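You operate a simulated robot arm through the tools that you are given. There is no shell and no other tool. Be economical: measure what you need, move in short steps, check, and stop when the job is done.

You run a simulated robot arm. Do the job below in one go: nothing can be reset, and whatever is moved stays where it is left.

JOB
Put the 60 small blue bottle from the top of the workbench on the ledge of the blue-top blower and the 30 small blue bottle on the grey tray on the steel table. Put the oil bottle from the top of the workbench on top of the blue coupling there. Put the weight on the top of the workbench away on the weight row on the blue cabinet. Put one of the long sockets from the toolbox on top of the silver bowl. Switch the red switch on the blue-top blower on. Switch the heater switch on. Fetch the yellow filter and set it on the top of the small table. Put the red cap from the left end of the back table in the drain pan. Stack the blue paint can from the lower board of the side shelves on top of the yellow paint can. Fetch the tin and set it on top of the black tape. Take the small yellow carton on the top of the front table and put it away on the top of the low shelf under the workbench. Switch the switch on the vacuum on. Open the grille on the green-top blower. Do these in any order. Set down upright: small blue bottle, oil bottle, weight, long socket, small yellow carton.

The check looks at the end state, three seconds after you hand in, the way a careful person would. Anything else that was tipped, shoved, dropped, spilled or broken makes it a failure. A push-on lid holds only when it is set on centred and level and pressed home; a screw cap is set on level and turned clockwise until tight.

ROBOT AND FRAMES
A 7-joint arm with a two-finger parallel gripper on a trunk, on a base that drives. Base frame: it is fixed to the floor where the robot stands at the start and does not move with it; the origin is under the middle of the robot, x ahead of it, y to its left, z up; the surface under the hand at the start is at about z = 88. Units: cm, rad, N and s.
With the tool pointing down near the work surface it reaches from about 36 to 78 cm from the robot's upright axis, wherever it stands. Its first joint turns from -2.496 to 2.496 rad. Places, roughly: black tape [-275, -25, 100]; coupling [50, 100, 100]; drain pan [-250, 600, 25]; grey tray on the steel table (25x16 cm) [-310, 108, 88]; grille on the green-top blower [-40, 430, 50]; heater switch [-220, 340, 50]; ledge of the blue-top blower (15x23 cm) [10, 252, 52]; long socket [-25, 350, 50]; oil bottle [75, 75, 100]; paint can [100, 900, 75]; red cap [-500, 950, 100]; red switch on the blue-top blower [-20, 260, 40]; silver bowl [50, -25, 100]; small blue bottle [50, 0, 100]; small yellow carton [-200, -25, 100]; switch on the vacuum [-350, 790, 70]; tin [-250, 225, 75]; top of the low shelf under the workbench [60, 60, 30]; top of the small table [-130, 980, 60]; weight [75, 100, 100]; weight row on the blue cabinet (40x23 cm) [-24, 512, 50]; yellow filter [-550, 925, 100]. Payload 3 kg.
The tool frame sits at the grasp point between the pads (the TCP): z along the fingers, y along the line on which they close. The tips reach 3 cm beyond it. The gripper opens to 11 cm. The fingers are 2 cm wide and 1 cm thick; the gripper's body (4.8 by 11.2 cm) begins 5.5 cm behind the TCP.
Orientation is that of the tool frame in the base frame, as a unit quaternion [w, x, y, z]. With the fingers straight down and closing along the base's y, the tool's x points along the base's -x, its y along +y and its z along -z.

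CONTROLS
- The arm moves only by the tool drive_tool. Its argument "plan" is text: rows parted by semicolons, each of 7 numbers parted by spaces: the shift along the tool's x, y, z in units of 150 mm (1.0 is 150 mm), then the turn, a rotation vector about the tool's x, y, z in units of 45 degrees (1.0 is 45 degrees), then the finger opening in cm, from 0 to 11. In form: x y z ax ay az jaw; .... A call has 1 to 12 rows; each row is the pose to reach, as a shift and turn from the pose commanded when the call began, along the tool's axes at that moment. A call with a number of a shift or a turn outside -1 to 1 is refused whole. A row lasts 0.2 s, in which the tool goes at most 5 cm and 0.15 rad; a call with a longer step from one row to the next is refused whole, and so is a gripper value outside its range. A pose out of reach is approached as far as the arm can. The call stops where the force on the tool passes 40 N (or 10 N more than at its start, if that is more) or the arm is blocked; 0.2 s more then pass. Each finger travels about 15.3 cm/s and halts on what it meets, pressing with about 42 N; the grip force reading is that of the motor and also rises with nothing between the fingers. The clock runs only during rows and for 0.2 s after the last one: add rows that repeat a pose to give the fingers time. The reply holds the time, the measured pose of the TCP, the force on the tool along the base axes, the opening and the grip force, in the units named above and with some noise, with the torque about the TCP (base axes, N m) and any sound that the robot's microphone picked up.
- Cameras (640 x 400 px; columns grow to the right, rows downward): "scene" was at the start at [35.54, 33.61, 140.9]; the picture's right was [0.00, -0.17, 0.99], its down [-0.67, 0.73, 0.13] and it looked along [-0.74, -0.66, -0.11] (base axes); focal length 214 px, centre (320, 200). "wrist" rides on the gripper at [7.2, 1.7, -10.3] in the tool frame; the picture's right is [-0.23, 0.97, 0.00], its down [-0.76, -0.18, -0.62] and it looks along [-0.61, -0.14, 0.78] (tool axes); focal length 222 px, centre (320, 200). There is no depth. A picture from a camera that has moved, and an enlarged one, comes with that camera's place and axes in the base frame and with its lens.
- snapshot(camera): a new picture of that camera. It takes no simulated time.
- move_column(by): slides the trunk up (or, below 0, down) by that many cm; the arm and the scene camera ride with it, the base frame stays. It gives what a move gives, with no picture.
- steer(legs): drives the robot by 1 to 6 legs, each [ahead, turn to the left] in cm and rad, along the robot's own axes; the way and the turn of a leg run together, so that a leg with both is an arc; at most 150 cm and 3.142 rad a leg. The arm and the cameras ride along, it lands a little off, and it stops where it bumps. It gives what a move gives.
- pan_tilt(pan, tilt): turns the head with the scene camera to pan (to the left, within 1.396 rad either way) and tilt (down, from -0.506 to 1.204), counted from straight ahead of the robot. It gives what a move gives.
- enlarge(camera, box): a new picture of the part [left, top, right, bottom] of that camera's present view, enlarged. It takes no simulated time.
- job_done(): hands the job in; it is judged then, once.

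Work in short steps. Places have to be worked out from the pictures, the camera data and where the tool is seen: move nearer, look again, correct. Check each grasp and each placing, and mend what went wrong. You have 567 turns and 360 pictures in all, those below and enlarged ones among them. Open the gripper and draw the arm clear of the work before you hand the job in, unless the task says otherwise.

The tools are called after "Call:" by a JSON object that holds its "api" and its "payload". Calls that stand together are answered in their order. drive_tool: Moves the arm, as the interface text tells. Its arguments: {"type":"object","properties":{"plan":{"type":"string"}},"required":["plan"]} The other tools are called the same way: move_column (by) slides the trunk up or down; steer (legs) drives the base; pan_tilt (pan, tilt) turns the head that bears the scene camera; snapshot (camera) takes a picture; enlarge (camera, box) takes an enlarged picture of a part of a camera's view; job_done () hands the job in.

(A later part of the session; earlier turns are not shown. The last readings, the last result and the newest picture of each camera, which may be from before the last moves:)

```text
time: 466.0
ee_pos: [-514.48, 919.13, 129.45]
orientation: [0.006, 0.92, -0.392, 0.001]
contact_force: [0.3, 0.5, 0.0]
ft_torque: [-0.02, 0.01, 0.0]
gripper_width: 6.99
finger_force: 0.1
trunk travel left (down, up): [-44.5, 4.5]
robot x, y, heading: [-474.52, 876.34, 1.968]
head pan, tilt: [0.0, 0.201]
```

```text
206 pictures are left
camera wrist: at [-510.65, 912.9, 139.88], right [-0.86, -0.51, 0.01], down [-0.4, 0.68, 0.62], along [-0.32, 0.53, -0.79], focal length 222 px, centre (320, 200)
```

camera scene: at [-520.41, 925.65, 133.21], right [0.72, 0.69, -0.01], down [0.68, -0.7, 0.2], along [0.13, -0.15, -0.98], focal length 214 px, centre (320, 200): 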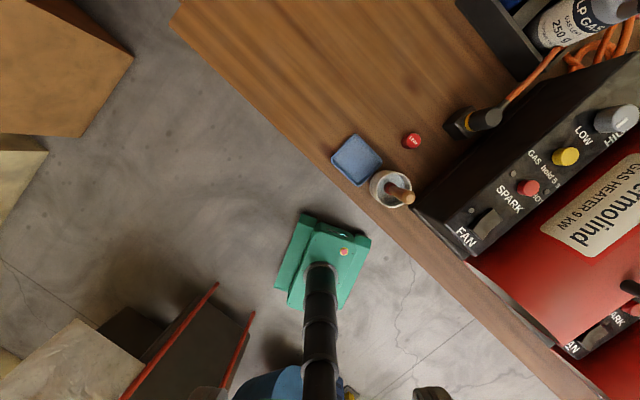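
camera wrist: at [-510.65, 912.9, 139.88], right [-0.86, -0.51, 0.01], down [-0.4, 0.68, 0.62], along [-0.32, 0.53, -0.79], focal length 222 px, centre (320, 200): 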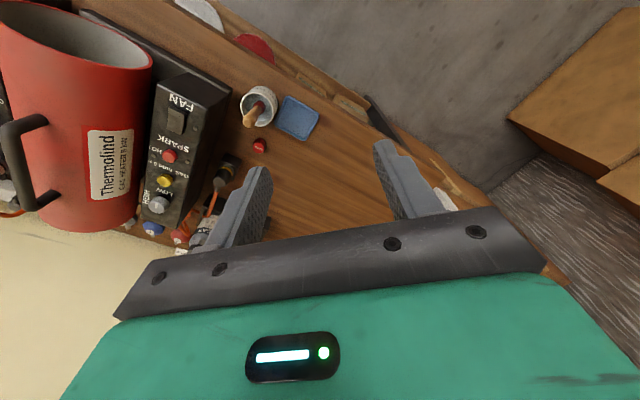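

The arm ran short at this height; I lower the trunk by 15 and try the extension again.

Call:
{"api": "move_column", "payload": {"by": -15}}

Call:
{"api": "drive_tool", "payload": {"plan": "-0.25 -0.1 0 0 0 0 7; -0.5 -0.2 0 0 0 0 7; -0.75 -0.3 0 0 0 0 7; -0.95 -0.4 0 0 0 0 7"}}

```text
time: 467.7
ee_pos: [-514.51, 919.11, 114.4]
orientation: [0.006, 0.92, -0.391, 0.0]
contact_force: [0.5, -0.4, 1.1]
ft_torque: [-0.04, -0.02, 0.02]
gripper_width: 6.98
finger_force: 0.1
trunk travel left (down, up): [-29.5, 19.5]
robot x, y, heading: [-474.56, 876.58, 1.968]
head pan, tilt: [0.0, 0.201]
```

```text
time: 468.7
ee_pos: [-514.49, 919.15, 114.44]
orientation: [0.006, 0.92, -0.392, 0.001]
contact_force: [-0.5, 0.1, -0.4]
ft_torque: [0.03, 0.01, 0.0]
gripper_width: 7.01
finger_force: 0.1
out of reach, approached as far as the arm can: row 1, 2, 3, 4
trunk travel left (down, up): [-29.5, 19.5]
robot x, y, heading: [-474.57, 876.82, 1.967]
head pan, tilt: [0.0, 0.201]
```

Stuck at a joint limit in that wrist turn. I test turning the wrist back clockwise with a small forward move.

Call:
{"api": "drive_tool", "payload": {"plan": "-0.05 0 0 0 0 0.18 7; -0.15 0 0 0 0 0.36 7; -0.3 0 0 0 0 0.54 7; -0.45 0 0 0 0 0.72 7"}}

```text
time: 469.7
ee_pos: [-519.39, 924.39, 114.63]
orientation: [0.006, 0.773, -0.634, 0.002]
contact_force: [1.6, -0.3, 0.0]
ft_torque: [-0.02, 0.05, -0.01]
gripper_width: 6.97
finger_force: 0.0
trunk travel left (down, up): [-29.5, 19.5]
robot x, y, heading: [-474.37, 876.59, 1.966]
head pan, tilt: [0.0, 0.201]
```

Clockwise works. I move over the cap with the hand turned to tool-x ≈ −115° (camera clear of the mug and plug) and fold the head.

Call:
{"api": "pan_tilt", "payload": {"pan": 0, "tilt": 1.2}}

Call:
{"api": "drive_tool", "payload": {"plan": "-0.17 -0.165 0 0 0 0.16 7; -0.35 -0.33 0 0 0 0.32 7; -0.52 -0.5 0 0 0 0.48 7; -0.7 -0.67 0 0 0 0.64 7; -0.873 -0.834 0 0 0 0.81 7"}}

Call:
{"api": "snapshot", "payload": {"camera": "wrist"}}

```text
time: 471.0
ee_pos: [-519.2, 924.39, 114.61]
orientation: [0.006, 0.774, -0.633, 0.002]
contact_force: [0.1, 0.4, 0.3]
ft_torque: [0.0, 0.01, -0.04]
gripper_width: 6.99
finger_force: 0.1
trunk travel left (down, up): [-29.5, 19.5]
robot x, y, heading: [-474.83, 876.59, 1.972]
head pan, tilt: [0.0, 1.201]
```

```text
time: 472.2
ee_pos: [-508.24, 937.47, 112.99]
orientation: [-0.003, -0.537, 0.844, -0.003]
contact_force: [-0.4, 0.1, 0.1]
ft_torque: [0.02, -0.03, 0.01]
gripper_width: 7.0
finger_force: 0.0
out of reach, approached as far as the arm can: row 3, 4, 5
trunk travel left (down, up): [-29.5, 19.5]
robot x, y, heading: [-474.36, 877.25, 1.967]
head pan, tilt: [0.0, 1.201]
```

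```text
205 pictures are left
camera wrist: at [-512.81, 931.78, 123.48], right [-0.79, 0.62, 0.0], down [0.48, 0.62, 0.62], along [0.38, 0.48, -0.79], focal length 222 px, centre (320, 200)
```

wrist: 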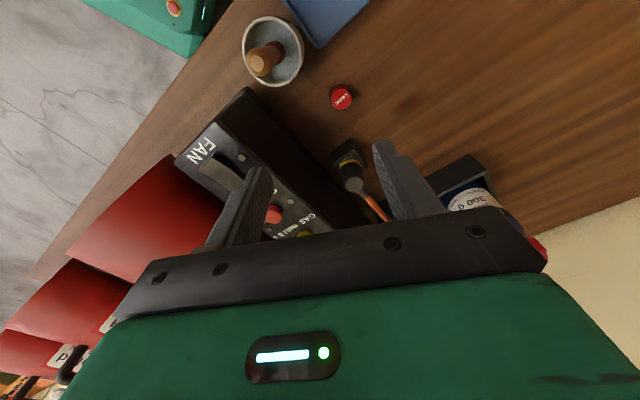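

The cap is at (-510,939.5). I correct and descend to z≈98.

Call:
{"api": "drive_tool", "payload": {"plan": "-0.035 0.08 0.25 0 0 0 7; -0.07 0.165 0.5 0 0 0 7; -0.07 0.165 0.75 0 0 0 7; -0.07 0.165 1 0 0 0 7"}}

Call:
{"api": "snapshot", "payload": {"camera": "wrist"}}

```text
time: 473.2
ee_pos: [-510.08, 939.46, 97.83]
orientation: [-0.005, -0.537, 0.843, -0.004]
contact_force: [1.1, 0.5, 0.5]
ft_torque: [0.03, 0.05, 0.02]
gripper_width: 7.01
finger_force: 0.1
out of reach, approached as far as the arm can: row 2
trunk travel left (down, up): [-29.5, 19.5]
robot x, y, heading: [-474.59, 876.67, 1.966]
head pan, tilt: [0.0, 1.201]
```

```text
204 pictures are left
camera wrist: at [-514.61, 933.84, 108.47], right [-0.79, 0.62, -0.01], down [0.48, 0.62, 0.61], along [0.38, 0.48, -0.79], focal length 222 px, centre (320, 200)
```

wrist: 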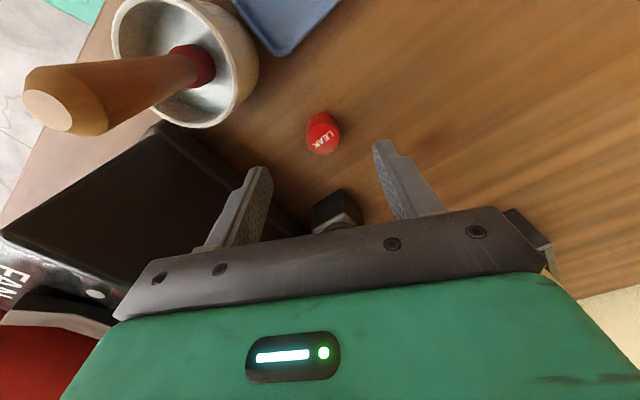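

Cap centred. I descend to z≈92 and close.

Call:
{"api": "drive_tool", "payload": {"plan": "0 0 0.15 0 0 0 6; 0 0 0.3 0 0 0 6; 0 0 0.387 0 0 0 6; 0 0 0.387 0 0 0 3; 0 0 0.387 0 0 0 1.2; 0 0 0.387 0 0 0 1.2"}}

Call:
{"api": "drive_tool", "payload": {"plan": "0 0 -0.1 0 0 0 1.2; 0 0 -0.3 0 0 0 1.2; 0 0 -0.6 0 0 0 1.2; 0 0 -0.9 0 0 0 1.2"}}

Call:
{"api": "snapshot", "payload": {"camera": "wrist"}}

```text
time: 474.6
ee_pos: [-510.2, 939.31, 92.31]
orientation: [-0.004, -0.538, 0.843, -0.003]
contact_force: [0.0, 0.8, 0.6]
ft_torque: [-0.01, 0.02, -0.01]
gripper_width: 2.73
finger_force: 41.8
trunk travel left (down, up): [-29.5, 19.5]
robot x, y, heading: [-474.19, 876.88, 1.967]
head pan, tilt: [0.0, 1.201]
```

```text
time: 475.6
ee_pos: [-509.82, 938.78, 105.93]
orientation: [-0.004, -0.538, 0.843, -0.004]
contact_force: [-0.3, -0.2, -0.1]
ft_torque: [-0.01, -0.01, 0.0]
gripper_width: 2.67
finger_force: 41.9
out of reach, approached as far as the arm can: row 4
trunk travel left (down, up): [-29.5, 19.5]
robot x, y, heading: [-474.66, 876.74, 1.967]
head pan, tilt: [0.0, 1.201]
```

```text
203 pictures are left
camera wrist: at [-514.33, 933.09, 116.5], right [-0.79, 0.62, 0.0], down [0.48, 0.62, 0.62], along [0.38, 0.48, -0.79], focal length 222 px, centre (320, 200)
```

wrist: 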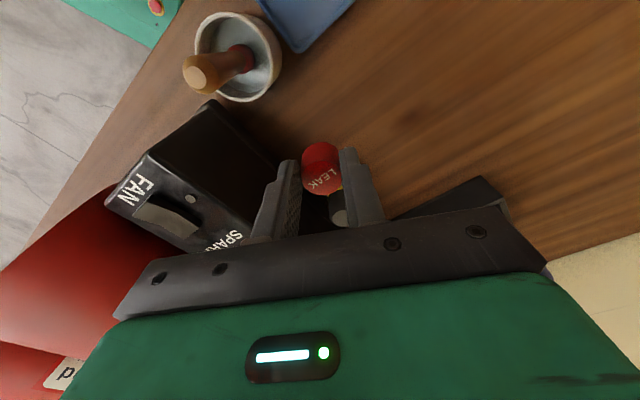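

Cap held. I raise the trunk and retract the arm before turning.

Call:
{"api": "move_column", "payload": {"by": 14}}

Call:
{"api": "drive_tool", "payload": {"plan": "0.15 -0.23 0 0 0 -0.15 1.2; 0.3 -0.46 0 0 0 -0.3 1.2; 0.45 -0.7 0 0 0 -0.45 1.2; 0.59 -0.94 0 0 0 -0.6 1.2"}}

Call:
{"api": "steer", "payload": {"legs": [[-12, 0], [0, 1.17]]}}

```text
time: 477.2
ee_pos: [-509.78, 938.77, 119.84]
orientation: [-0.004, -0.538, 0.843, -0.005]
contact_force: [-0.5, -0.6, -0.3]
ft_torque: [-0.01, 0.0, 0.02]
gripper_width: 2.66
finger_force: 42.1
trunk travel left (down, up): [-43.5, 5.5]
robot x, y, heading: [-474.82, 876.78, 1.968]
head pan, tilt: [0.0, 1.201]
```

```text
time: 478.2
ee_pos: [-500.72, 924.53, 120.03]
orientation: [0.005, 0.721, -0.693, 0.002]
contact_force: [-0.1, 0.0, -0.3]
ft_torque: [-0.02, -0.02, -0.01]
gripper_width: 2.71
finger_force: 42.1
trunk travel left (down, up): [-43.5, 5.5]
robot x, y, heading: [-474.54, 876.55, 1.968]
head pan, tilt: [0.0, 1.201]
```

```text
time: 482.5
ee_pos: [-524.21, 859.75, 119.89]
orientation: [0.002, 0.984, -0.177, 0.005]
contact_force: [0.2, -0.7, -0.2]
ft_torque: [0.02, 0.02, -0.01]
gripper_width: 2.72
finger_force: 41.7
trunk travel left (down, up): [-43.5, 5.5]
robot x, y, heading: [-469.72, 870.82, 3.136]
head pan, tilt: [0.0, 1.201]
```

I reverse east down the corridor, then turn to face south and go down the lane x≈-215.

Call:
{"api": "steer", "payload": {"legs": [[-125, 0], [-126, 0], [0, 1.575], [90, 0], [75, 0]]}}

Call:
{"api": "pan_tilt", "payload": {"pan": 0, "tilt": -0.5}}

Call:
{"api": "snapshot", "payload": {"camera": "scene"}}

```text
time: 506.6
ee_pos: [-202.25, 654.13, 119.98]
orientation: [-0.002, 0.811, 0.584, 0.005]
contact_force: [-0.1, -0.1, 0.7]
ft_torque: [0.0, -0.02, -0.01]
gripper_width: 2.71
finger_force: 42.4
trunk travel left (down, up): [-43.5, 5.5]
robot x, y, heading: [-214.72, 708.09, -1.542]
head pan, tilt: [0.0, 1.201]
```

```text
time: 508.3
ee_pos: [-202.3, 654.08, 119.97]
orientation: [-0.002, 0.812, 0.584, 0.005]
contact_force: [-0.5, -0.1, -0.9]
ft_torque: [0.0, 0.0, 0.0]
gripper_width: 2.66
finger_force: 42.0
trunk travel left (down, up): [-43.5, 5.5]
robot x, y, heading: [-214.55, 707.51, -1.543]
head pan, tilt: [0.0, -0.499]
```

```text
202 pictures are left
camera scene: at [-206.7, 639.72, 126.38], right [-0.95, 0.32, 0.0], down [0.28, 0.84, -0.47], along [-0.15, -0.45, -0.88], focal length 214 px, centre (320, 200)
```

scene: 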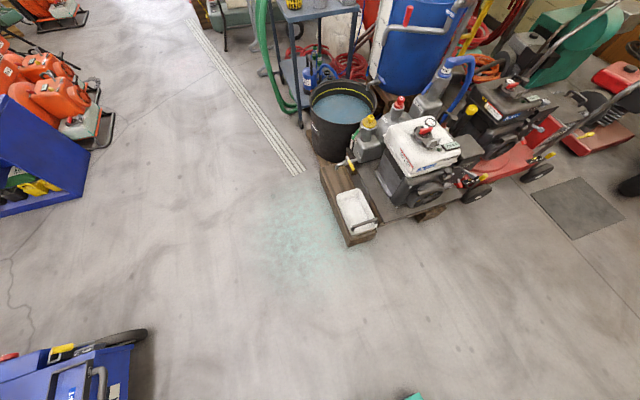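

The drain pan is at about (-242,599). I drive 42 cm ahead and reach toward it.

Call:
{"api": "steer", "payload": {"legs": [[42, 0]]}}

Call:
{"api": "pan_tilt", "payload": {"pan": 0, "tilt": 0}}

Call:
{"api": "move_column", "payload": {"by": -30}}

Call:
{"api": "snapshot", "payload": {"camera": "scene"}}

```text
time: 510.9
ee_pos: [-201.3, 612.0, 119.96]
orientation: [-0.002, 0.813, 0.583, 0.006]
contact_force: [0.0, 0.4, 0.4]
ft_torque: [-0.02, -0.01, 0.03]
gripper_width: 2.7
finger_force: 41.8
trunk travel left (down, up): [-43.5, 5.5]
robot x, y, heading: [-213.29, 665.45, -1.542]
head pan, tilt: [0.0, -0.499]
```

```text
time: 511.9
ee_pos: [-201.27, 611.92, 120.19]
orientation: [-0.001, 0.813, 0.582, 0.005]
contact_force: [0.2, 0.0, -0.4]
ft_torque: [-0.01, 0.03, 0.04]
gripper_width: 2.73
finger_force: 42.2
trunk travel left (down, up): [-43.5, 5.5]
robot x, y, heading: [-213.69, 665.42, -1.549]
head pan, tilt: [0.0, 0.0]
```

```text
time: 514.9
ee_pos: [-201.23, 611.94, 90.1]
orientation: [-0.002, 0.813, 0.583, 0.005]
contact_force: [-0.2, 0.0, -0.6]
ft_torque: [0.01, 0.0, -0.04]
gripper_width: 2.72
finger_force: 42.1
trunk travel left (down, up): [-13.5, 35.5]
robot x, y, heading: [-213.32, 666.03, -1.544]
head pan, tilt: [0.0, 0.0]
```

```text
201 pictures are left
camera scene: at [-204.42, 601.34, 94.19], right [-0.95, 0.32, 0.0], down [0.32, 0.95, 0.01], along [0.01, 0.01, -1.0], focal length 214 px, centre (320, 200)
```

scene: 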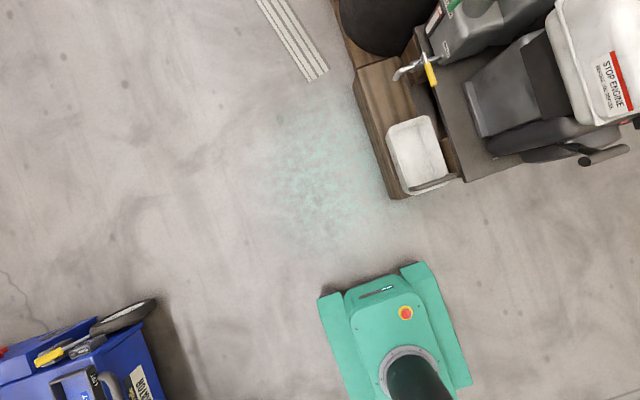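

Pan centre ≈(-240.6,597.5). I move over its east half in two calls and look down.

Call:
{"api": "drive_tool", "payload": {"plan": "-0.2 -0.22 0 0 0 0 1.2; -0.4 -0.45 0 0 0 0 1.2; -0.6 -0.67 0 0 0 0 1.2; -0.8 -0.89 0 0 0 0 1.2"}}

Call:
{"api": "drive_tool", "payload": {"plan": "-0.2 -0.22 0 0 0 0 1.2; -0.4 -0.45 0 0 0 0 1.2; -0.6 -0.67 0 0 0 0 1.2; -0.78 -0.89 0 0 0 0 1.2"}}

Call:
{"api": "pan_tilt", "payload": {"pan": 0, "tilt": 0.3}}

Call:
{"api": "snapshot", "payload": {"camera": "scene"}}

Call:
{"api": "snapshot", "payload": {"camera": "wrist"}}

```text
time: 515.9
ee_pos: [-217.85, 604.9, 89.98]
orientation: [-0.003, 0.812, 0.584, 0.006]
contact_force: [-0.6, 0.1, -0.3]
ft_torque: [0.0, -0.04, 0.01]
gripper_width: 2.71
finger_force: 42.2
trunk travel left (down, up): [-13.5, 35.5]
robot x, y, heading: [-213.72, 665.98, -1.545]
head pan, tilt: [0.0, 0.0]
```

```text
time: 516.9
ee_pos: [-228.79, 600.97, 88.82]
orientation: [-0.006, 0.821, 0.571, -0.006]
contact_force: [2.2, -0.2, -0.2]
ft_torque: [0.03, 0.19, 0.05]
gripper_width: 2.73
finger_force: 42.3
out of reach, approached as far as the arm can: row 3, 4
trunk travel left (down, up): [-13.5, 35.5]
robot x, y, heading: [-213.66, 665.85, -1.547]
head pan, tilt: [0.0, 0.0]
```

```text
time: 517.6
ee_pos: [-229.0, 600.88, 88.66]
orientation: [-0.004, 0.821, 0.57, -0.005]
contact_force: [0.5, -0.6, 0.4]
ft_torque: [0.03, -0.01, 0.04]
gripper_width: 2.71
finger_force: 42.5
trunk travel left (down, up): [-13.5, 35.5]
robot x, y, heading: [-213.33, 665.97, -1.548]
head pan, tilt: [0.0, 0.3]
```

```text
200 pictures are left
camera scene: at [-231.32, 593.05, 92.61], right [-0.94, 0.35, 0.01], down [0.34, 0.9, 0.29], along [0.09, 0.28, -0.96], focal length 214 px, centre (320, 200)
```

scene: 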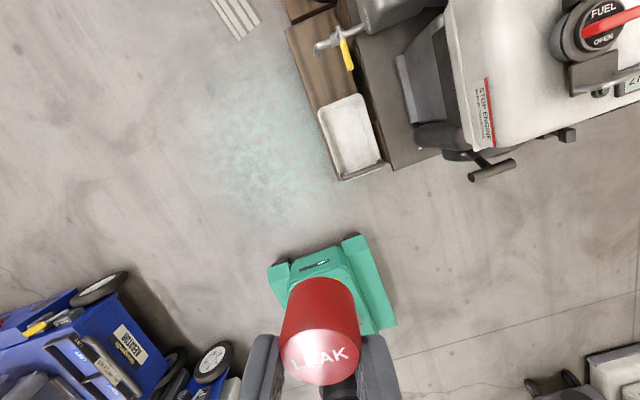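

```text
199 pictures are left
camera wrist: at [-224.67, 607.13, 99.11], right [0.83, -0.55, -0.01], down [-0.42, -0.65, 0.63], along [-0.35, -0.52, -0.78], focal length 222 px, centre (320, 200)
```

wrist: 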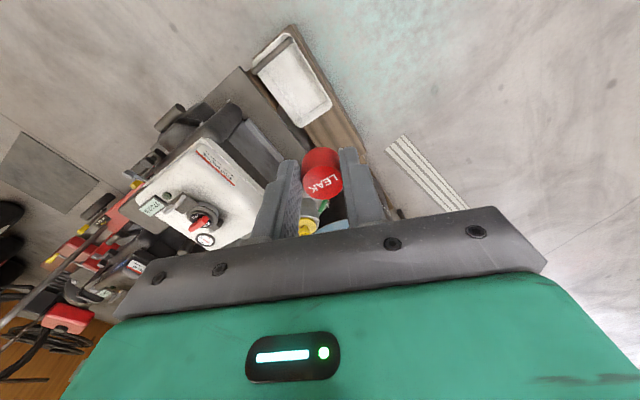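

Engine parts are west of x≈-250, so the pan (~(-242,598)) is open from above. I lower 15 cm while moving over it.

Call:
{"api": "drive_tool", "payload": {"plan": "0 0 0.3 0 0 0 1.2; -0.1 -0.15 0.55 0 0 0 1.2; -0.25 -0.3 0.75 0 0 0 1.2; -0.35 -0.45 0.9 0 0 0 1.2; -0.47 -0.61 1 0 0 0 1.2"}}

Call:
{"api": "move_column", "payload": {"by": -13}}

Call:
{"api": "snapshot", "payload": {"camera": "wrist"}}

Call:
{"api": "snapshot", "payload": {"camera": "scene"}}

```text
time: 518.9
ee_pos: [-233.28, 601.36, 73.14]
orientation: [-0.012, 0.827, 0.561, -0.018]
contact_force: [-0.1, 0.1, -1.0]
ft_torque: [0.0, 0.02, 0.01]
gripper_width: 2.71
finger_force: 41.8
out of reach, approached as far as the arm can: row 1, 2, 3, 4, 5
trunk travel left (down, up): [-13.5, 35.5]
robot x, y, heading: [-213.42, 665.68, -1.545]
head pan, tilt: [0.0, 0.3]
```

```text
time: 520.4
ee_pos: [-233.32, 601.31, 60.26]
orientation: [-0.013, 0.827, 0.562, -0.017]
contact_force: [0.1, -0.2, -0.1]
ft_torque: [-0.01, 0.01, 0.01]
gripper_width: 2.72
finger_force: 41.3
trunk travel left (down, up): [-0.5, 48.5]
robot x, y, heading: [-213.56, 665.67, -1.54]
head pan, tilt: [0.0, 0.3]
```

```text
198 pictures are left
camera wrist: at [-228.64, 607.43, 70.52], right [0.82, -0.57, -0.04], down [-0.42, -0.64, 0.64], along [-0.39, -0.51, -0.77], focal length 222 px, centre (320, 200)
```

wrist: 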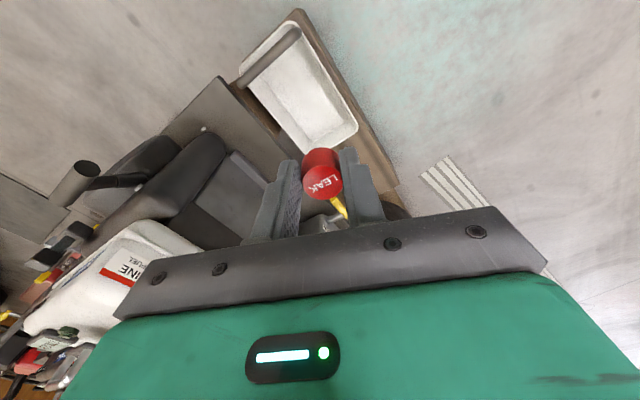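

```text
197 pictures are left
camera scene: at [-235.79, 593.51, 64.25], right [-0.93, 0.37, 0.04], down [0.37, 0.89, 0.28], along [0.07, 0.28, -0.96], focal length 214 px, centre (320, 200)
```

scene: 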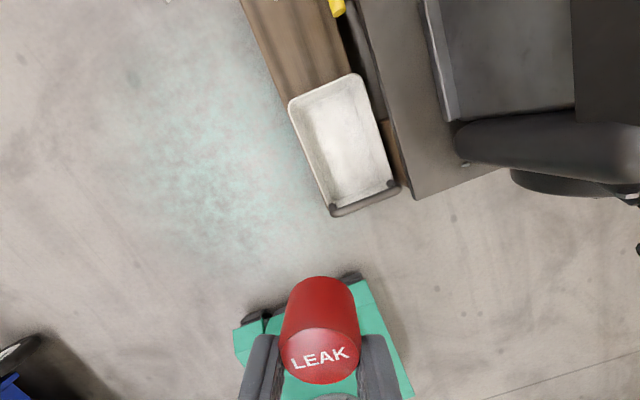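

The arm is at its reach, so I drive the base 8 cm closer, then move over the pan.

Call:
{"api": "steer", "payload": {"legs": [[9, 0]]}}

Call:
{"api": "drive_tool", "payload": {"plan": "0.1 -0.25 0.1 0 0 0 1.2; 0.1 -0.5 0.3 0 0 0 1.2; 0.1 -0.56 0.6 0 0 0 1.2; 0.1 -0.56 0.9 0 0 0 1.2"}}

Call:
{"api": "snapshot", "payload": {"camera": "scene"}}

Call:
{"api": "snapshot", "payload": {"camera": "wrist"}}

```text
time: 521.5
ee_pos: [-233.06, 592.4, 60.36]
orientation: [-0.013, 0.827, 0.562, -0.016]
contact_force: [0.2, 0.1, -0.6]
ft_torque: [0.06, 0.0, 0.01]
gripper_width: 2.67
finger_force: 42.0
trunk travel left (down, up): [-0.5, 48.5]
robot x, y, heading: [-213.24, 656.93, -1.541]
head pan, tilt: [0.0, 0.3]
```

```text
time: 522.5
ee_pos: [-239.35, 598.86, 46.65]
orientation: [-0.006, 0.85, 0.526, -0.018]
contact_force: [-4.0, -0.2, 2.0]
ft_torque: [0.0, -0.18, 0.07]
gripper_width: 2.7
finger_force: 42.0
out of reach, approached as far as the arm can: row 1, 2, 3, 4
trunk travel left (down, up): [-0.5, 48.5]
robot x, y, heading: [-213.06, 656.98, -1.542]
head pan, tilt: [0.0, 0.3]
```

```text
196 pictures are left
camera scene: at [-242.55, 591.23, 50.68], right [-0.89, 0.45, 0.03], down [0.44, 0.86, 0.27], along [0.1, 0.26, -0.96], focal length 214 px, centre (320, 200)
```

scene: 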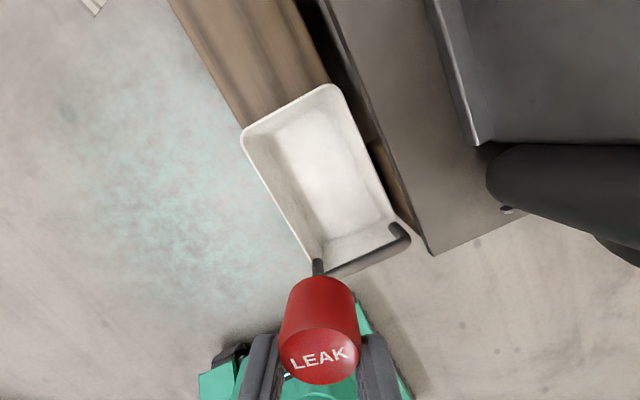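

```text
195 pictures are left
camera wrist: at [-234.29, 604.53, 56.84], right [0.77, -0.64, -0.03], down [-0.48, -0.6, 0.65], along [-0.43, -0.48, -0.76], focal length 222 px, centre (320, 200)
```

wrist: 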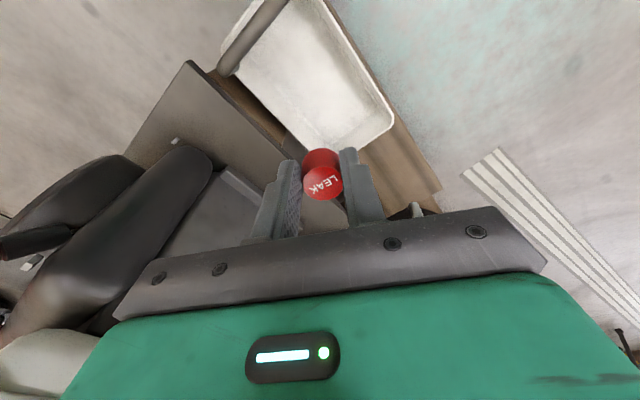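

I'm directly above the pan. I lower another 15 cm, stopping on contact.

Call:
{"api": "drive_tool", "payload": {"plan": "0 0 0.3 0 0 0 1.2; 0 0 0.6 0 0 0 1.2; 0 0 0.8 0 0 0 1.2; 0 0 1 0 0 0 1.2"}}

Call:
{"api": "snapshot", "payload": {"camera": "wrist"}}

```text
time: 523.5
ee_pos: [-236.94, 599.48, 32.76]
orientation: [-0.02, 0.83, 0.557, -0.03]
contact_force: [0.0, -0.6, 0.4]
ft_torque: [-0.02, -0.02, 0.01]
gripper_width: 2.69
finger_force: 41.7
out of reach, approached as far as the arm can: row 1, 2, 3, 4
trunk travel left (down, up): [-0.5, 48.5]
robot x, y, heading: [-213.3, 656.93, -1.543]
head pan, tilt: [0.0, 0.3]
```

```text
194 pictures are left
camera wrist: at [-231.92, 605.58, 42.89], right [0.81, -0.58, -0.06], down [-0.41, -0.64, 0.66], along [-0.42, -0.51, -0.75], focal length 222 px, centre (320, 200)
```

wrist: 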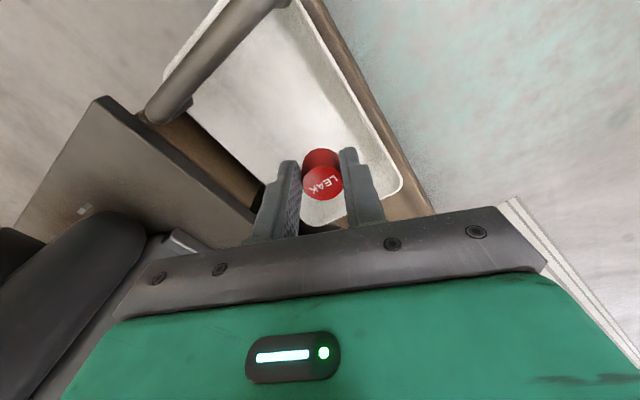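

The arm is stretched at this low height. I pull the hand back 10 cm (and slightly west), then drive the base 10 cm closer so it can go lower.

Call:
{"api": "drive_tool", "payload": {"plan": "0.15 -0.1 -0.1 0 0 0 1.2; 0.35 -0.25 -0.1 0 0 0 1.2; 0.6 -0.4 -0.1 0 0 0 1.2"}}

Call:
{"api": "steer", "payload": {"legs": [[10, 0]]}}

Call:
{"api": "snapshot", "payload": {"camera": "wrist"}}

```text
time: 524.3
ee_pos: [-239.35, 609.97, 34.58]
orientation: [-0.012, 0.827, 0.561, -0.017]
contact_force: [1.1, 0.3, -1.0]
ft_torque: [0.04, -0.04, 0.02]
gripper_width: 2.68
finger_force: 41.9
out of reach, approached as far as the arm can: row 1
trunk travel left (down, up): [-0.5, 48.5]
robot x, y, heading: [-213.24, 656.97, -1.544]
head pan, tilt: [0.0, 0.3]
```

```text
time: 525.5
ee_pos: [-238.91, 600.03, 34.6]
orientation: [-0.013, 0.827, 0.562, -0.017]
contact_force: [-0.3, -0.4, -0.5]
ft_torque: [-0.02, -0.01, 0.01]
gripper_width: 2.68
finger_force: 42.3
trunk travel left (down, up): [-0.5, 48.5]
robot x, y, heading: [-213.05, 646.63, -1.543]
head pan, tilt: [0.0, 0.3]
```

```text
193 pictures are left
camera wrist: at [-234.32, 606.23, 44.79], right [0.82, -0.57, -0.04], down [-0.42, -0.64, 0.64], along [-0.39, -0.51, -0.77], focal length 222 px, centre (320, 200)
```

wrist: 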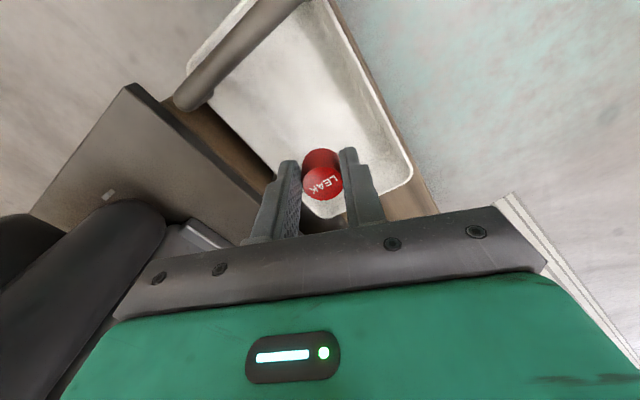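

Now I lower further with contact watch.

Call:
{"api": "drive_tool", "payload": {"plan": "0 0 0.25 0 0 0 1.2; 0 0 0.45 0 0 0 1.2; 0 0 0.6 0 0 0 1.2; 0 0 0.75 0 0 0 1.2; 0 0 0.9 0 0 0 1.2"}}

Call:
{"api": "snapshot", "payload": {"camera": "wrist"}}

Call:
{"api": "snapshot", "payload": {"camera": "scene"}}

```text
time: 526.7
ee_pos: [-239.66, 600.27, 21.13]
orientation: [-0.013, 0.827, 0.561, -0.019]
contact_force: [0.1, 0.6, -0.1]
ft_torque: [0.01, -0.04, 0.02]
gripper_width: 2.73
finger_force: 41.7
trunk travel left (down, up): [-0.5, 48.5]
robot x, y, heading: [-212.96, 646.58, -1.546]
head pan, tilt: [0.0, 0.3]
```

```text
192 pictures are left
camera wrist: at [-234.99, 606.34, 31.28], right [0.82, -0.57, -0.04], down [-0.42, -0.64, 0.64], along [-0.39, -0.51, -0.76], focal length 222 px, centre (320, 200)
```

wrist: 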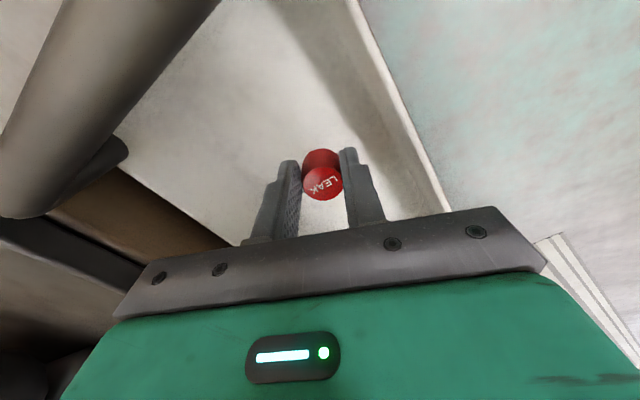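

```text
191 pictures are left
camera scene: at [-242.15, 592.41, 25.06], right [-0.93, 0.37, 0.04], down [0.37, 0.89, 0.28], along [0.06, 0.27, -0.96], focal length 214 px, centre (320, 200)
```

scene: 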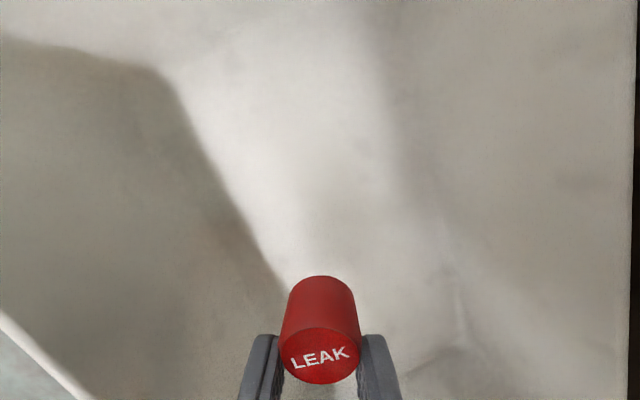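

The cap is inside the pan. I lower the last bit until contact, then release.

Call:
{"api": "drive_tool", "payload": {"plan": "0 0 0.07 0 0 0 1.2; 0 0 0.14 0 0 0 1.2; 0 0 0.2 0 0 0 1.2; 0 0 0.26 0 0 0 1.2; 0 0 0.32 0 0 0 1.2; 0 0 0.38 0 0 0 1.2; 0 0 0.44 0 0 0 1.2"}}

```text
time: 527.7
ee_pos: [-239.97, 600.05, 17.55]
orientation: [-0.014, 0.827, 0.561, -0.019]
contact_force: [5.3, 7.3, 23.4]
ft_torque: [0.2, -0.33, 0.07]
gripper_width: 2.75
finger_force: 42.3
trunk travel left (down, up): [-0.5, 48.5]
robot x, y, heading: [-212.9, 646.93, -1.544]
head pan, tilt: [0.0, 0.3]
stopped in row 5: the force on the tool passed its limit at 43 N (the readings are from after the stop); the commanded pose is now the measured one
```

Touched the pan floor at z≈13.7. I release and rise.

Call:
{"api": "drive_tool", "payload": {"plan": "0 0 -0.02 0 0 0 3; 0 0 -0.02 0 0 0 4.5; 0 0 -0.02 0 0 0 4.5; 0 0 -0.25 0 0 0 4.5; 0 0 -0.55 0 0 0 4.5; 0 0 -0.85 0 0 0 4.5; 0 0 -1 0 0 0 4.5"}}

Call:
{"api": "snapshot", "payload": {"camera": "wrist"}}

```text
time: 529.3
ee_pos: [-241.52, 595.72, 26.69]
orientation: [-0.013, 0.827, 0.562, -0.019]
contact_force: [0.0, -0.2, 0.4]
ft_torque: [0.0, 0.0, 0.0]
gripper_width: 4.5
finger_force: 0.0
out of reach, approached as far as the arm can: row 5, 6, 7
trunk travel left (down, up): [-0.5, 48.5]
robot x, y, heading: [-212.97, 646.56, -1.542]
head pan, tilt: [0.0, 0.3]
```

```text
190 pictures are left
camera wrist: at [-236.94, 601.85, 36.93], right [0.82, -0.57, -0.04], down [-0.42, -0.64, 0.64], along [-0.39, -0.51, -0.77], focal length 222 px, centre (320, 200)
```

wrist: 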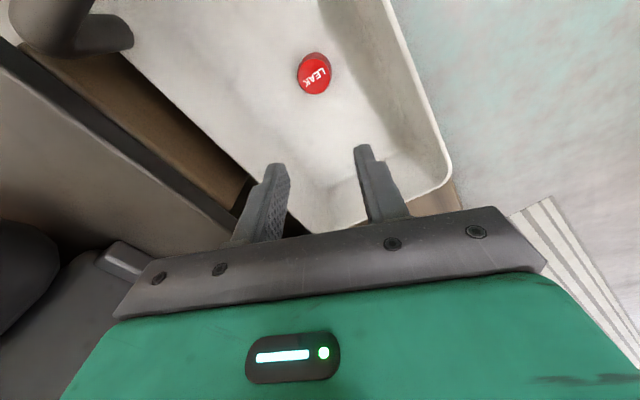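

The cap stands in the pan. I lift with the trunk, then back away.

Call:
{"api": "move_column", "payload": {"by": 40}}

Call:
{"api": "drive_tool", "payload": {"plan": "0 0.25 -0.1 0 0 0 4.5; 0.1 0.5 -0.2 0 0 0 4.5; 0.2 0.75 -0.3 0 0 0 4.5; 0.3 1 -0.4 0 0 0 4.5"}}

Call:
{"api": "drive_tool", "payload": {"plan": "0 0.25 -0.15 0 0 0 4.5; 0.1 0.5 -0.3 0 0 0 4.5; 0.2 0.75 -0.45 0 0 0 4.5; 0.3 1 -0.6 0 0 0 4.5"}}

```text
time: 533.2
ee_pos: [-241.51, 595.79, 66.56]
orientation: [-0.013, 0.827, 0.562, -0.018]
contact_force: [-0.8, 0.1, 0.1]
ft_torque: [-0.01, 0.01, 0.01]
gripper_width: 4.52
finger_force: 0.1
trunk travel left (down, up): [-40.5, 8.5]
robot x, y, heading: [-213.09, 647.15, -1.545]
head pan, tilt: [0.0, 0.3]
```

```text
time: 534.2
ee_pos: [-227.68, 589.56, 67.08]
orientation: [-0.014, 0.828, 0.56, -0.017]
contact_force: [-1.0, 0.1, 0.4]
ft_torque: [0.01, -0.08, 0.0]
gripper_width: 4.52
finger_force: 0.1
out of reach, approached as far as the arm can: row 1, 2, 3, 4
trunk travel left (down, up): [-40.5, 8.5]
robot x, y, heading: [-213.0, 646.74, -1.541]
head pan, tilt: [0.0, 0.3]
```

```text
time: 535.2
ee_pos: [-211.28, 583.62, 71.61]
orientation: [-0.015, 0.827, 0.561, -0.017]
contact_force: [0.0, 0.1, 0.3]
ft_torque: [-0.02, -0.02, -0.02]
gripper_width: 4.5
finger_force: 0.0
out of reach, approached as far as the arm can: row 1, 2, 3, 4
trunk travel left (down, up): [-40.5, 8.5]
robot x, y, heading: [-213.41, 646.67, -1.545]
head pan, tilt: [0.0, 0.3]
```

The arm is in an awkward configuration; I bring the hand closer to the body to free it.

Call:
{"api": "drive_tool", "payload": {"plan": "0.3 0 -0.1 0 0 0 4.5; 0.6 0 -0.2 0 0 0 4.5; 0.9 0 -0.3 0 0 0 4.5; 1 0.1 -0.5 0 0 0 4.5"}}

Call:
{"api": "drive_tool", "payload": {"plan": "0 0.2 -0.25 0 0 0 4.5; 0 0.4 -0.5 0 0 0 4.5; 0 0.6 -0.75 0 0 0 4.5; 0 0.8 -1 0 0 0 4.5"}}

```text
time: 536.2
ee_pos: [-202.0, 585.64, 70.57]
orientation: [-0.014, 0.827, 0.562, -0.018]
contact_force: [1.2, 0.9, 0.6]
ft_torque: [0.0, -0.01, 0.03]
gripper_width: 4.5
finger_force: 0.1
out of reach, approached as far as the arm can: row 1, 2, 3, 4
trunk travel left (down, up): [-40.5, 8.5]
robot x, y, heading: [-213.31, 646.6, -1.543]
head pan, tilt: [0.0, 0.3]
```

```text
time: 537.2
ee_pos: [-190.08, 581.33, 85.11]
orientation: [-0.013, 0.827, 0.561, -0.018]
contact_force: [-0.2, 0.2, 0.5]
ft_torque: [0.01, -0.02, -0.01]
gripper_width: 4.49
finger_force: 0.1
out of reach, approached as far as the arm can: row 1, 2, 3
trunk travel left (down, up): [-40.5, 8.5]
robot x, y, heading: [-213.2, 646.95, -1.546]
head pan, tilt: [0.0, 0.3]
```

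Call:
{"api": "drive_tool", "payload": {"plan": "0.25 0.045 -0.15 0 0 0 4.5; 0.5 0.09 -0.3 0 0 0 4.5; 0.75 0.13 -0.45 0 0 0 4.5; 1 0.177 -0.6 0 0 0 4.5"}}

Call:
{"api": "drive_tool", "payload": {"plan": "0.25 0.045 -0.15 0 0 0.1 4.5; 0.5 0.09 -0.3 0 0 0.2 4.5; 0.75 0.13 -0.45 0 0 0.3 4.5; 1 0.177 -0.6 0 0 0.4 4.5"}}

```text
time: 538.2
ee_pos: [-181.91, 584.32, 89.57]
orientation: [-0.014, 0.828, 0.56, -0.018]
contact_force: [1.0, -0.6, 0.2]
ft_torque: [0.03, 0.02, 0.01]
gripper_width: 4.5
finger_force: 0.0
out of reach, approached as far as the arm can: row 1, 2, 3, 4
trunk travel left (down, up): [-40.5, 8.5]
robot x, y, heading: [-213.15, 646.84, -1.541]
head pan, tilt: [0.0, 0.3]
```

```text
time: 539.2
ee_pos: [-180.22, 585.15, 92.01]
orientation: [-0.018, 0.849, 0.528, -0.019]
contact_force: [0.1, -0.7, 0.7]
ft_torque: [0.02, 0.0, 0.03]
gripper_width: 4.49
finger_force: 0.0
out of reach, approached as far as the arm can: row 1, 2, 3, 4
trunk travel left (down, up): [-40.5, 8.5]
robot x, y, heading: [-213.1, 646.6, -1.544]
head pan, tilt: [0.0, 0.3]
```

I probe single directions to find how the arm is limited: first straight up.

Call:
{"api": "drive_tool", "payload": {"plan": "0 0 -0.25 0 0 0 4.5; 0 0 -0.5 0 0 0 4.5; 0 0 -0.75 0 0 0 4.5; 0 0 -1 0 0 0 4.5"}}

Call:
{"api": "drive_tool", "payload": {"plan": "0 0 0 0 0 -0.18 4.5; 0 0 0 0 0 -0.36 4.5; 0 0 0 0 0 -0.54 4.5; 0 0 0 0 0 -0.72 4.5"}}

```text
time: 540.2
ee_pos: [-180.72, 585.04, 99.07]
orientation: [-0.015, 0.849, 0.529, -0.02]
contact_force: [0.0, 0.9, 0.0]
ft_torque: [-0.02, -0.01, -0.01]
gripper_width: 4.5
finger_force: 0.0
out of reach, approached as far as the arm can: row 2, 3, 4
trunk travel left (down, up): [-40.5, 8.5]
robot x, y, heading: [-213.12, 646.57, -1.54]
head pan, tilt: [0.0, 0.3]
```

```text
time: 541.2
ee_pos: [-181.09, 584.7, 99.16]
orientation: [-0.021, 0.666, 0.745, -0.013]
contact_force: [-0.1, 0.3, -0.4]
ft_torque: [-0.02, 0.03, 0.02]
gripper_width: 4.49
finger_force: 0.1
out of reach, approached as far as the arm can: row 2, 3, 4
trunk travel left (down, up): [-40.5, 8.5]
robot x, y, heading: [-213.27, 646.97, -1.547]
head pan, tilt: [0.0, 0.3]
```

I look back at the arm itself to understand its posture.

Call:
{"api": "pan_tilt", "payload": {"pan": -1.39, "tilt": 0.84}}

Call:
{"api": "snapshot", "payload": {"camera": "scene"}}

Call:
{"api": "pan_tilt", "payload": {"pan": 1.39, "tilt": 0.84}}

Call:
{"api": "snapshot", "payload": {"camera": "scene"}}

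```text
time: 542.7
ee_pos: [-181.2, 584.79, 99.03]
orientation: [-0.021, 0.668, 0.743, -0.014]
contact_force: [-0.1, -1.0, -0.1]
ft_torque: [0.02, 0.01, 0.0]
gripper_width: 4.51
finger_force: 0.1
trunk travel left (down, up): [-40.5, 8.5]
robot x, y, heading: [-212.96, 646.37, -1.541]
head pan, tilt: [-1.389, 0.84]
```

```text
189 pictures are left
camera scene: at [-187.51, 580.32, 111.21], right [-0.13, -0.03, 0.99], down [0.66, 0.74, 0.11], along [-0.74, 0.67, -0.08], focal length 214 px, centre (320, 200)
```

scene: 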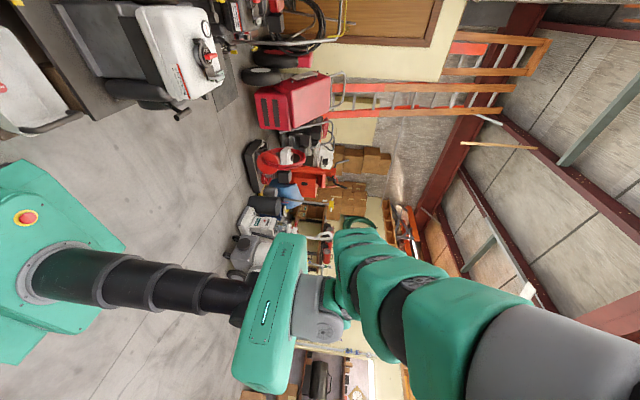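

```text
time: 545.1
ee_pos: [-181.1, 584.78, 99.13]
orientation: [-0.021, 0.669, 0.743, -0.014]
contact_force: [0.3, 0.5, -0.2]
ft_torque: [-0.01, -0.02, 0.01]
gripper_width: 4.51
finger_force: 0.1
trunk travel left (down, up): [-40.5, 8.5]
robot x, y, heading: [-212.8, 646.86, -1.546]
head pan, tilt: [1.389, 0.84]
```

```text
188 pictures are left
camera scene: at [-172.13, 581.98, 110.46], right [-0.23, -0.01, -0.97], down [-0.79, 0.58, 0.18], along [0.57, 0.81, -0.14], focal length 214 px, centre (320, 200)
```

scene: 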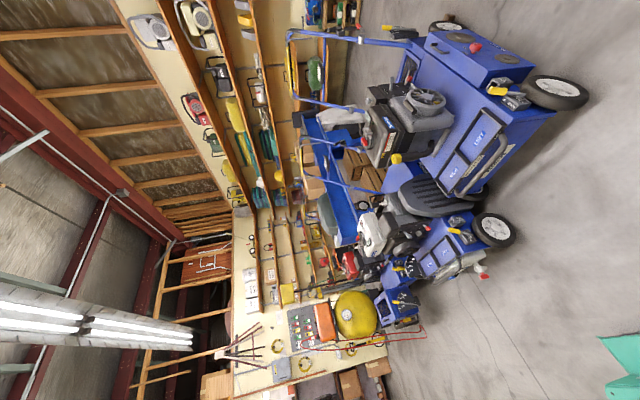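

Call:
{"api": "drive_tool", "payload": {"plan": "0.15 0 0 0 0 0 4.5; 0.3 0 0 0 0 0 4.5; 0.45 0 0 0 0 0 4.5; 0.6 0 0 0 0 0 4.5; 0.8 0 0 0 0 0 4.5"}}

Call:
{"api": "drive_tool", "payload": {"plan": "0 0.2 0 0 0 0 4.5; 0 0.4 0 0 0 0 4.5; 0 0.6 0 0 0 0 4.5; 0 0.8 0 0 0 0 4.5"}}

```text
time: 546.3
ee_pos: [-181.01, 584.96, 98.63]
orientation: [-0.023, 0.668, 0.744, -0.013]
contact_force: [0.7, -0.3, 0.4]
ft_torque: [0.02, -0.05, -0.02]
gripper_width: 4.48
finger_force: 0.1
out of reach, approached as far as the arm can: row 1, 2, 3, 4, 5
trunk travel left (down, up): [-40.5, 8.5]
robot x, y, heading: [-213.2, 646.84, -1.547]
head pan, tilt: [1.389, 0.84]
```

```text
time: 547.3
ee_pos: [-170.2, 587.0, 96.82]
orientation: [-0.017, 0.667, 0.745, -0.016]
contact_force: [-0.6, -0.9, -0.3]
ft_torque: [0.04, -0.01, 0.0]
gripper_width: 4.49
finger_force: 0.1
out of reach, approached as far as the arm can: row 3, 4
trunk travel left (down, up): [-40.5, 8.5]
robot x, y, heading: [-213.17, 647.09, -1.539]
head pan, tilt: [1.389, 0.84]
```

The elbow seems to have swung sideways during the shelf work. I try freeing it: pitch the hand outward 45°, then retract and raise.

Call:
{"api": "drive_tool", "payload": {"plan": "0 0 0 0 -0.167 0 4.5; 0 0 0 0 -0.333 0 4.5; 0 0 0 0 -0.5 0 4.5; 0 0 0 0 -0.667 0 4.5; 0 0 0 0 -0.833 0 4.5; 0 0 0 0 -1 0 4.5"}}

Call:
{"api": "drive_tool", "payload": {"plan": "0.1 0 -0.25 0 0 0 4.5; 0.2 0 -0.5 0 0 0 4.5; 0.3 0 -0.75 0 0 0 4.5; 0.4 0 -1 0 0 0 4.5"}}

```text
time: 548.9
ee_pos: [-166.6, 584.76, 100.56]
orientation: [0.317, 0.61, 0.683, -0.247]
contact_force: [-2.3, -1.8, -0.7]
ft_torque: [0.08, -0.15, 0.14]
gripper_width: 4.5
finger_force: 0.1
out of reach, approached as far as the arm can: row 2, 3, 4, 5
trunk travel left (down, up): [-40.5, 8.5]
robot x, y, heading: [-213.3, 646.79, -1.541]
head pan, tilt: [1.389, 0.84]
stopped in row 6: the arm was blocked; the commanded pose is now the measured one
```

```text
time: 549.9
ee_pos: [-168.21, 600.29, 106.22]
orientation: [0.318, 0.608, 0.685, -0.247]
contact_force: [0.1, -0.6, 0.2]
ft_torque: [0.0, 0.0, 0.01]
gripper_width: 4.48
finger_force: 0.1
trunk travel left (down, up): [-40.5, 8.5]
robot x, y, heading: [-213.07, 646.92, -1.544]
head pan, tilt: [1.389, 0.84]
```

That freed it. I retract further with the hand still pitched.

Call:
{"api": "drive_tool", "payload": {"plan": "0.02 -0.05 -0.25 0 0 0 4.5; 0.04 -0.1 -0.5 0 0 0 4.5; 0.06 -0.15 -0.75 0 0 0 4.5; 0.08 -0.21 -0.95 0 0 0 4.5"}}

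Call:
{"api": "drive_tool", "payload": {"plan": "0 0 0 0 0.167 0 4.5; 0 0 0 0 0.333 0 4.5; 0 0 0 0 0.5 0 4.5; 0 0 0 0 0.667 0 4.5; 0 0 0 0 0.833 0 4.5; 0 0 0 0 1 0 4.5"}}

```text
time: 550.9
ee_pos: [-173.61, 610.86, 115.06]
orientation: [0.319, 0.606, 0.685, -0.247]
contact_force: [0.1, -0.1, 0.3]
ft_torque: [-0.03, 0.03, -0.03]
gripper_width: 4.51
finger_force: 0.0
trunk travel left (down, up): [-40.5, 8.5]
robot x, y, heading: [-212.91, 647.14, -1.541]
head pan, tilt: [1.389, 0.84]
```

```text
time: 552.3
ee_pos: [-173.68, 610.82, 114.84]
orientation: [0.031, 0.654, 0.755, 0.006]
contact_force: [-0.6, 0.7, 0.2]
ft_torque: [-0.04, -0.01, 0.0]
gripper_width: 4.51
finger_force: 0.0
trunk travel left (down, up): [-40.5, 8.5]
robot x, y, heading: [-213.22, 646.84, -1.543]
head pan, tilt: [1.389, 0.84]
```

The hand is back near its normal pose. I level it exactly and take the arm's look again.

Call:
{"api": "drive_tool", "payload": {"plan": "0 0 0 0.064 0.05 0 4.5; 0 0 -0.3 0.064 0.05 0 4.5"}}

Call:
{"api": "pan_tilt", "payload": {"pan": -1.39, "tilt": 0.84}}

Call:
{"api": "snapshot", "payload": {"camera": "scene"}}

```text
time: 552.9
ee_pos: [-173.85, 611.0, 119.48]
orientation: [0.001, 0.655, 0.756, -0.001]
contact_force: [0.8, 0.0, -0.9]
ft_torque: [0.02, 0.01, 0.01]
gripper_width: 4.52
finger_force: 0.1
trunk travel left (down, up): [-40.5, 8.5]
robot x, y, heading: [-212.71, 647.07, -1.539]
head pan, tilt: [1.389, 0.84]
```

```text
time: 555.4
ee_pos: [-173.89, 611.13, 119.39]
orientation: [0.001, 0.655, 0.755, -0.002]
contact_force: [0.2, -0.1, -0.3]
ft_torque: [-0.01, 0.0, 0.02]
gripper_width: 4.52
finger_force: 0.1
trunk travel left (down, up): [-40.5, 8.5]
robot x, y, heading: [-213.01, 646.74, -1.542]
head pan, tilt: [-1.389, 0.84]
```

```text
187 pictures are left
camera scene: at [-180.6, 606.4, 131.18], right [-0.18, -0.02, 0.98], down [0.63, 0.77, 0.13], along [-0.76, 0.64, -0.12], focal length 214 px, centre (320, 200)
```

scene: 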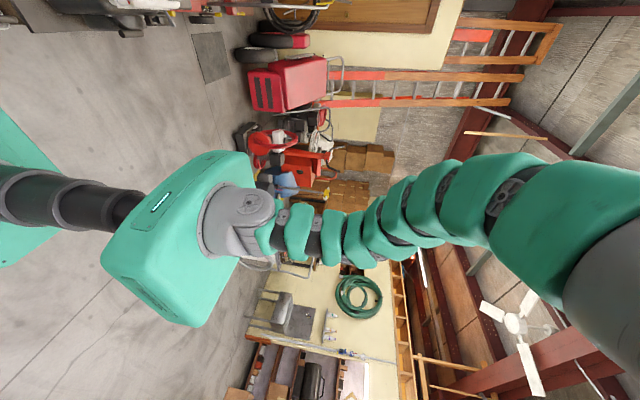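

The arm is elbow-up again. Next I go south to the aisle for the grille, heater and switches: drive diagonally between the cart and the pump platform, then down the lane.

Call:
{"api": "steer", "payload": {"legs": [[0, 0.55], [115, 0], [0, -0.56], [100, 0]]}}

Call:
{"api": "pan_tilt", "payload": {"pan": 0.7, "tilt": -0.4}}

Call:
{"api": "snapshot", "payload": {"camera": "scene"}}

Call:
{"api": "pan_tilt", "payload": {"pan": -0.7, "tilt": -0.4}}

Call:
{"api": "snapshot", "payload": {"camera": "scene"}}

```text
time: 569.2
ee_pos: [-109.22, 414.75, 119.43]
orientation: [0.001, 0.658, 0.753, -0.002]
contact_force: [-0.3, -0.4, 0.7]
ft_torque: [0.01, 0.0, -0.01]
gripper_width: 4.48
finger_force: 0.1
trunk travel left (down, up): [-40.5, 8.5]
robot x, y, heading: [-148.09, 451.24, -1.551]
head pan, tilt: [-1.389, 0.84]
```

```text
time: 571.1
ee_pos: [-109.31, 415.02, 119.4]
orientation: [0.001, 0.658, 0.753, -0.001]
contact_force: [-0.5, -0.3, -0.6]
ft_torque: [-0.02, 0.0, 0.0]
gripper_width: 4.48
finger_force: 0.0
trunk travel left (down, up): [-40.5, 8.5]
robot x, y, heading: [-147.99, 451.4, -1.55]
head pan, tilt: [0.7, -0.4]
```

```text
186 pictures are left
camera scene: at [-102.21, 401.21, 127.09], right [-0.76, -0.1, -0.64], down [0.12, 0.95, -0.3], along [0.64, -0.31, -0.7], focal length 214 px, centre (320, 200)
```

scene: 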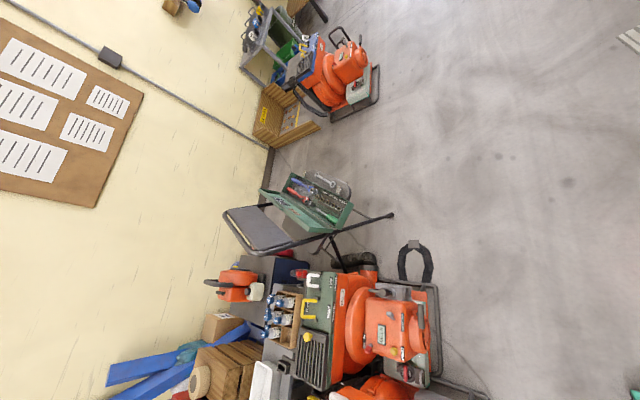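

```text
time: 572.7
ee_pos: [-109.18, 415.0, 119.43]
orientation: [0.001, 0.657, 0.754, -0.003]
contact_force: [-0.3, 0.7, -0.1]
ft_torque: [0.02, -0.02, 0.0]
gripper_width: 4.48
finger_force: 0.1
trunk travel left (down, up): [-40.5, 8.5]
robot x, y, heading: [-148.13, 451.08, -1.55]
head pan, tilt: [-0.7, -0.4]
```

```text
185 pictures are left
camera scene: at [-111.54, 399.94, 127.11], right [-0.76, -0.1, 0.64], down [-0.37, 0.88, -0.3], along [-0.54, -0.47, -0.7], focal length 214 px, centre (320, 200)
```

scene: 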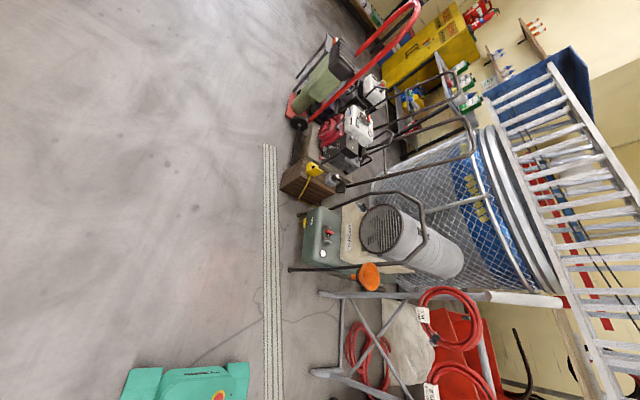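

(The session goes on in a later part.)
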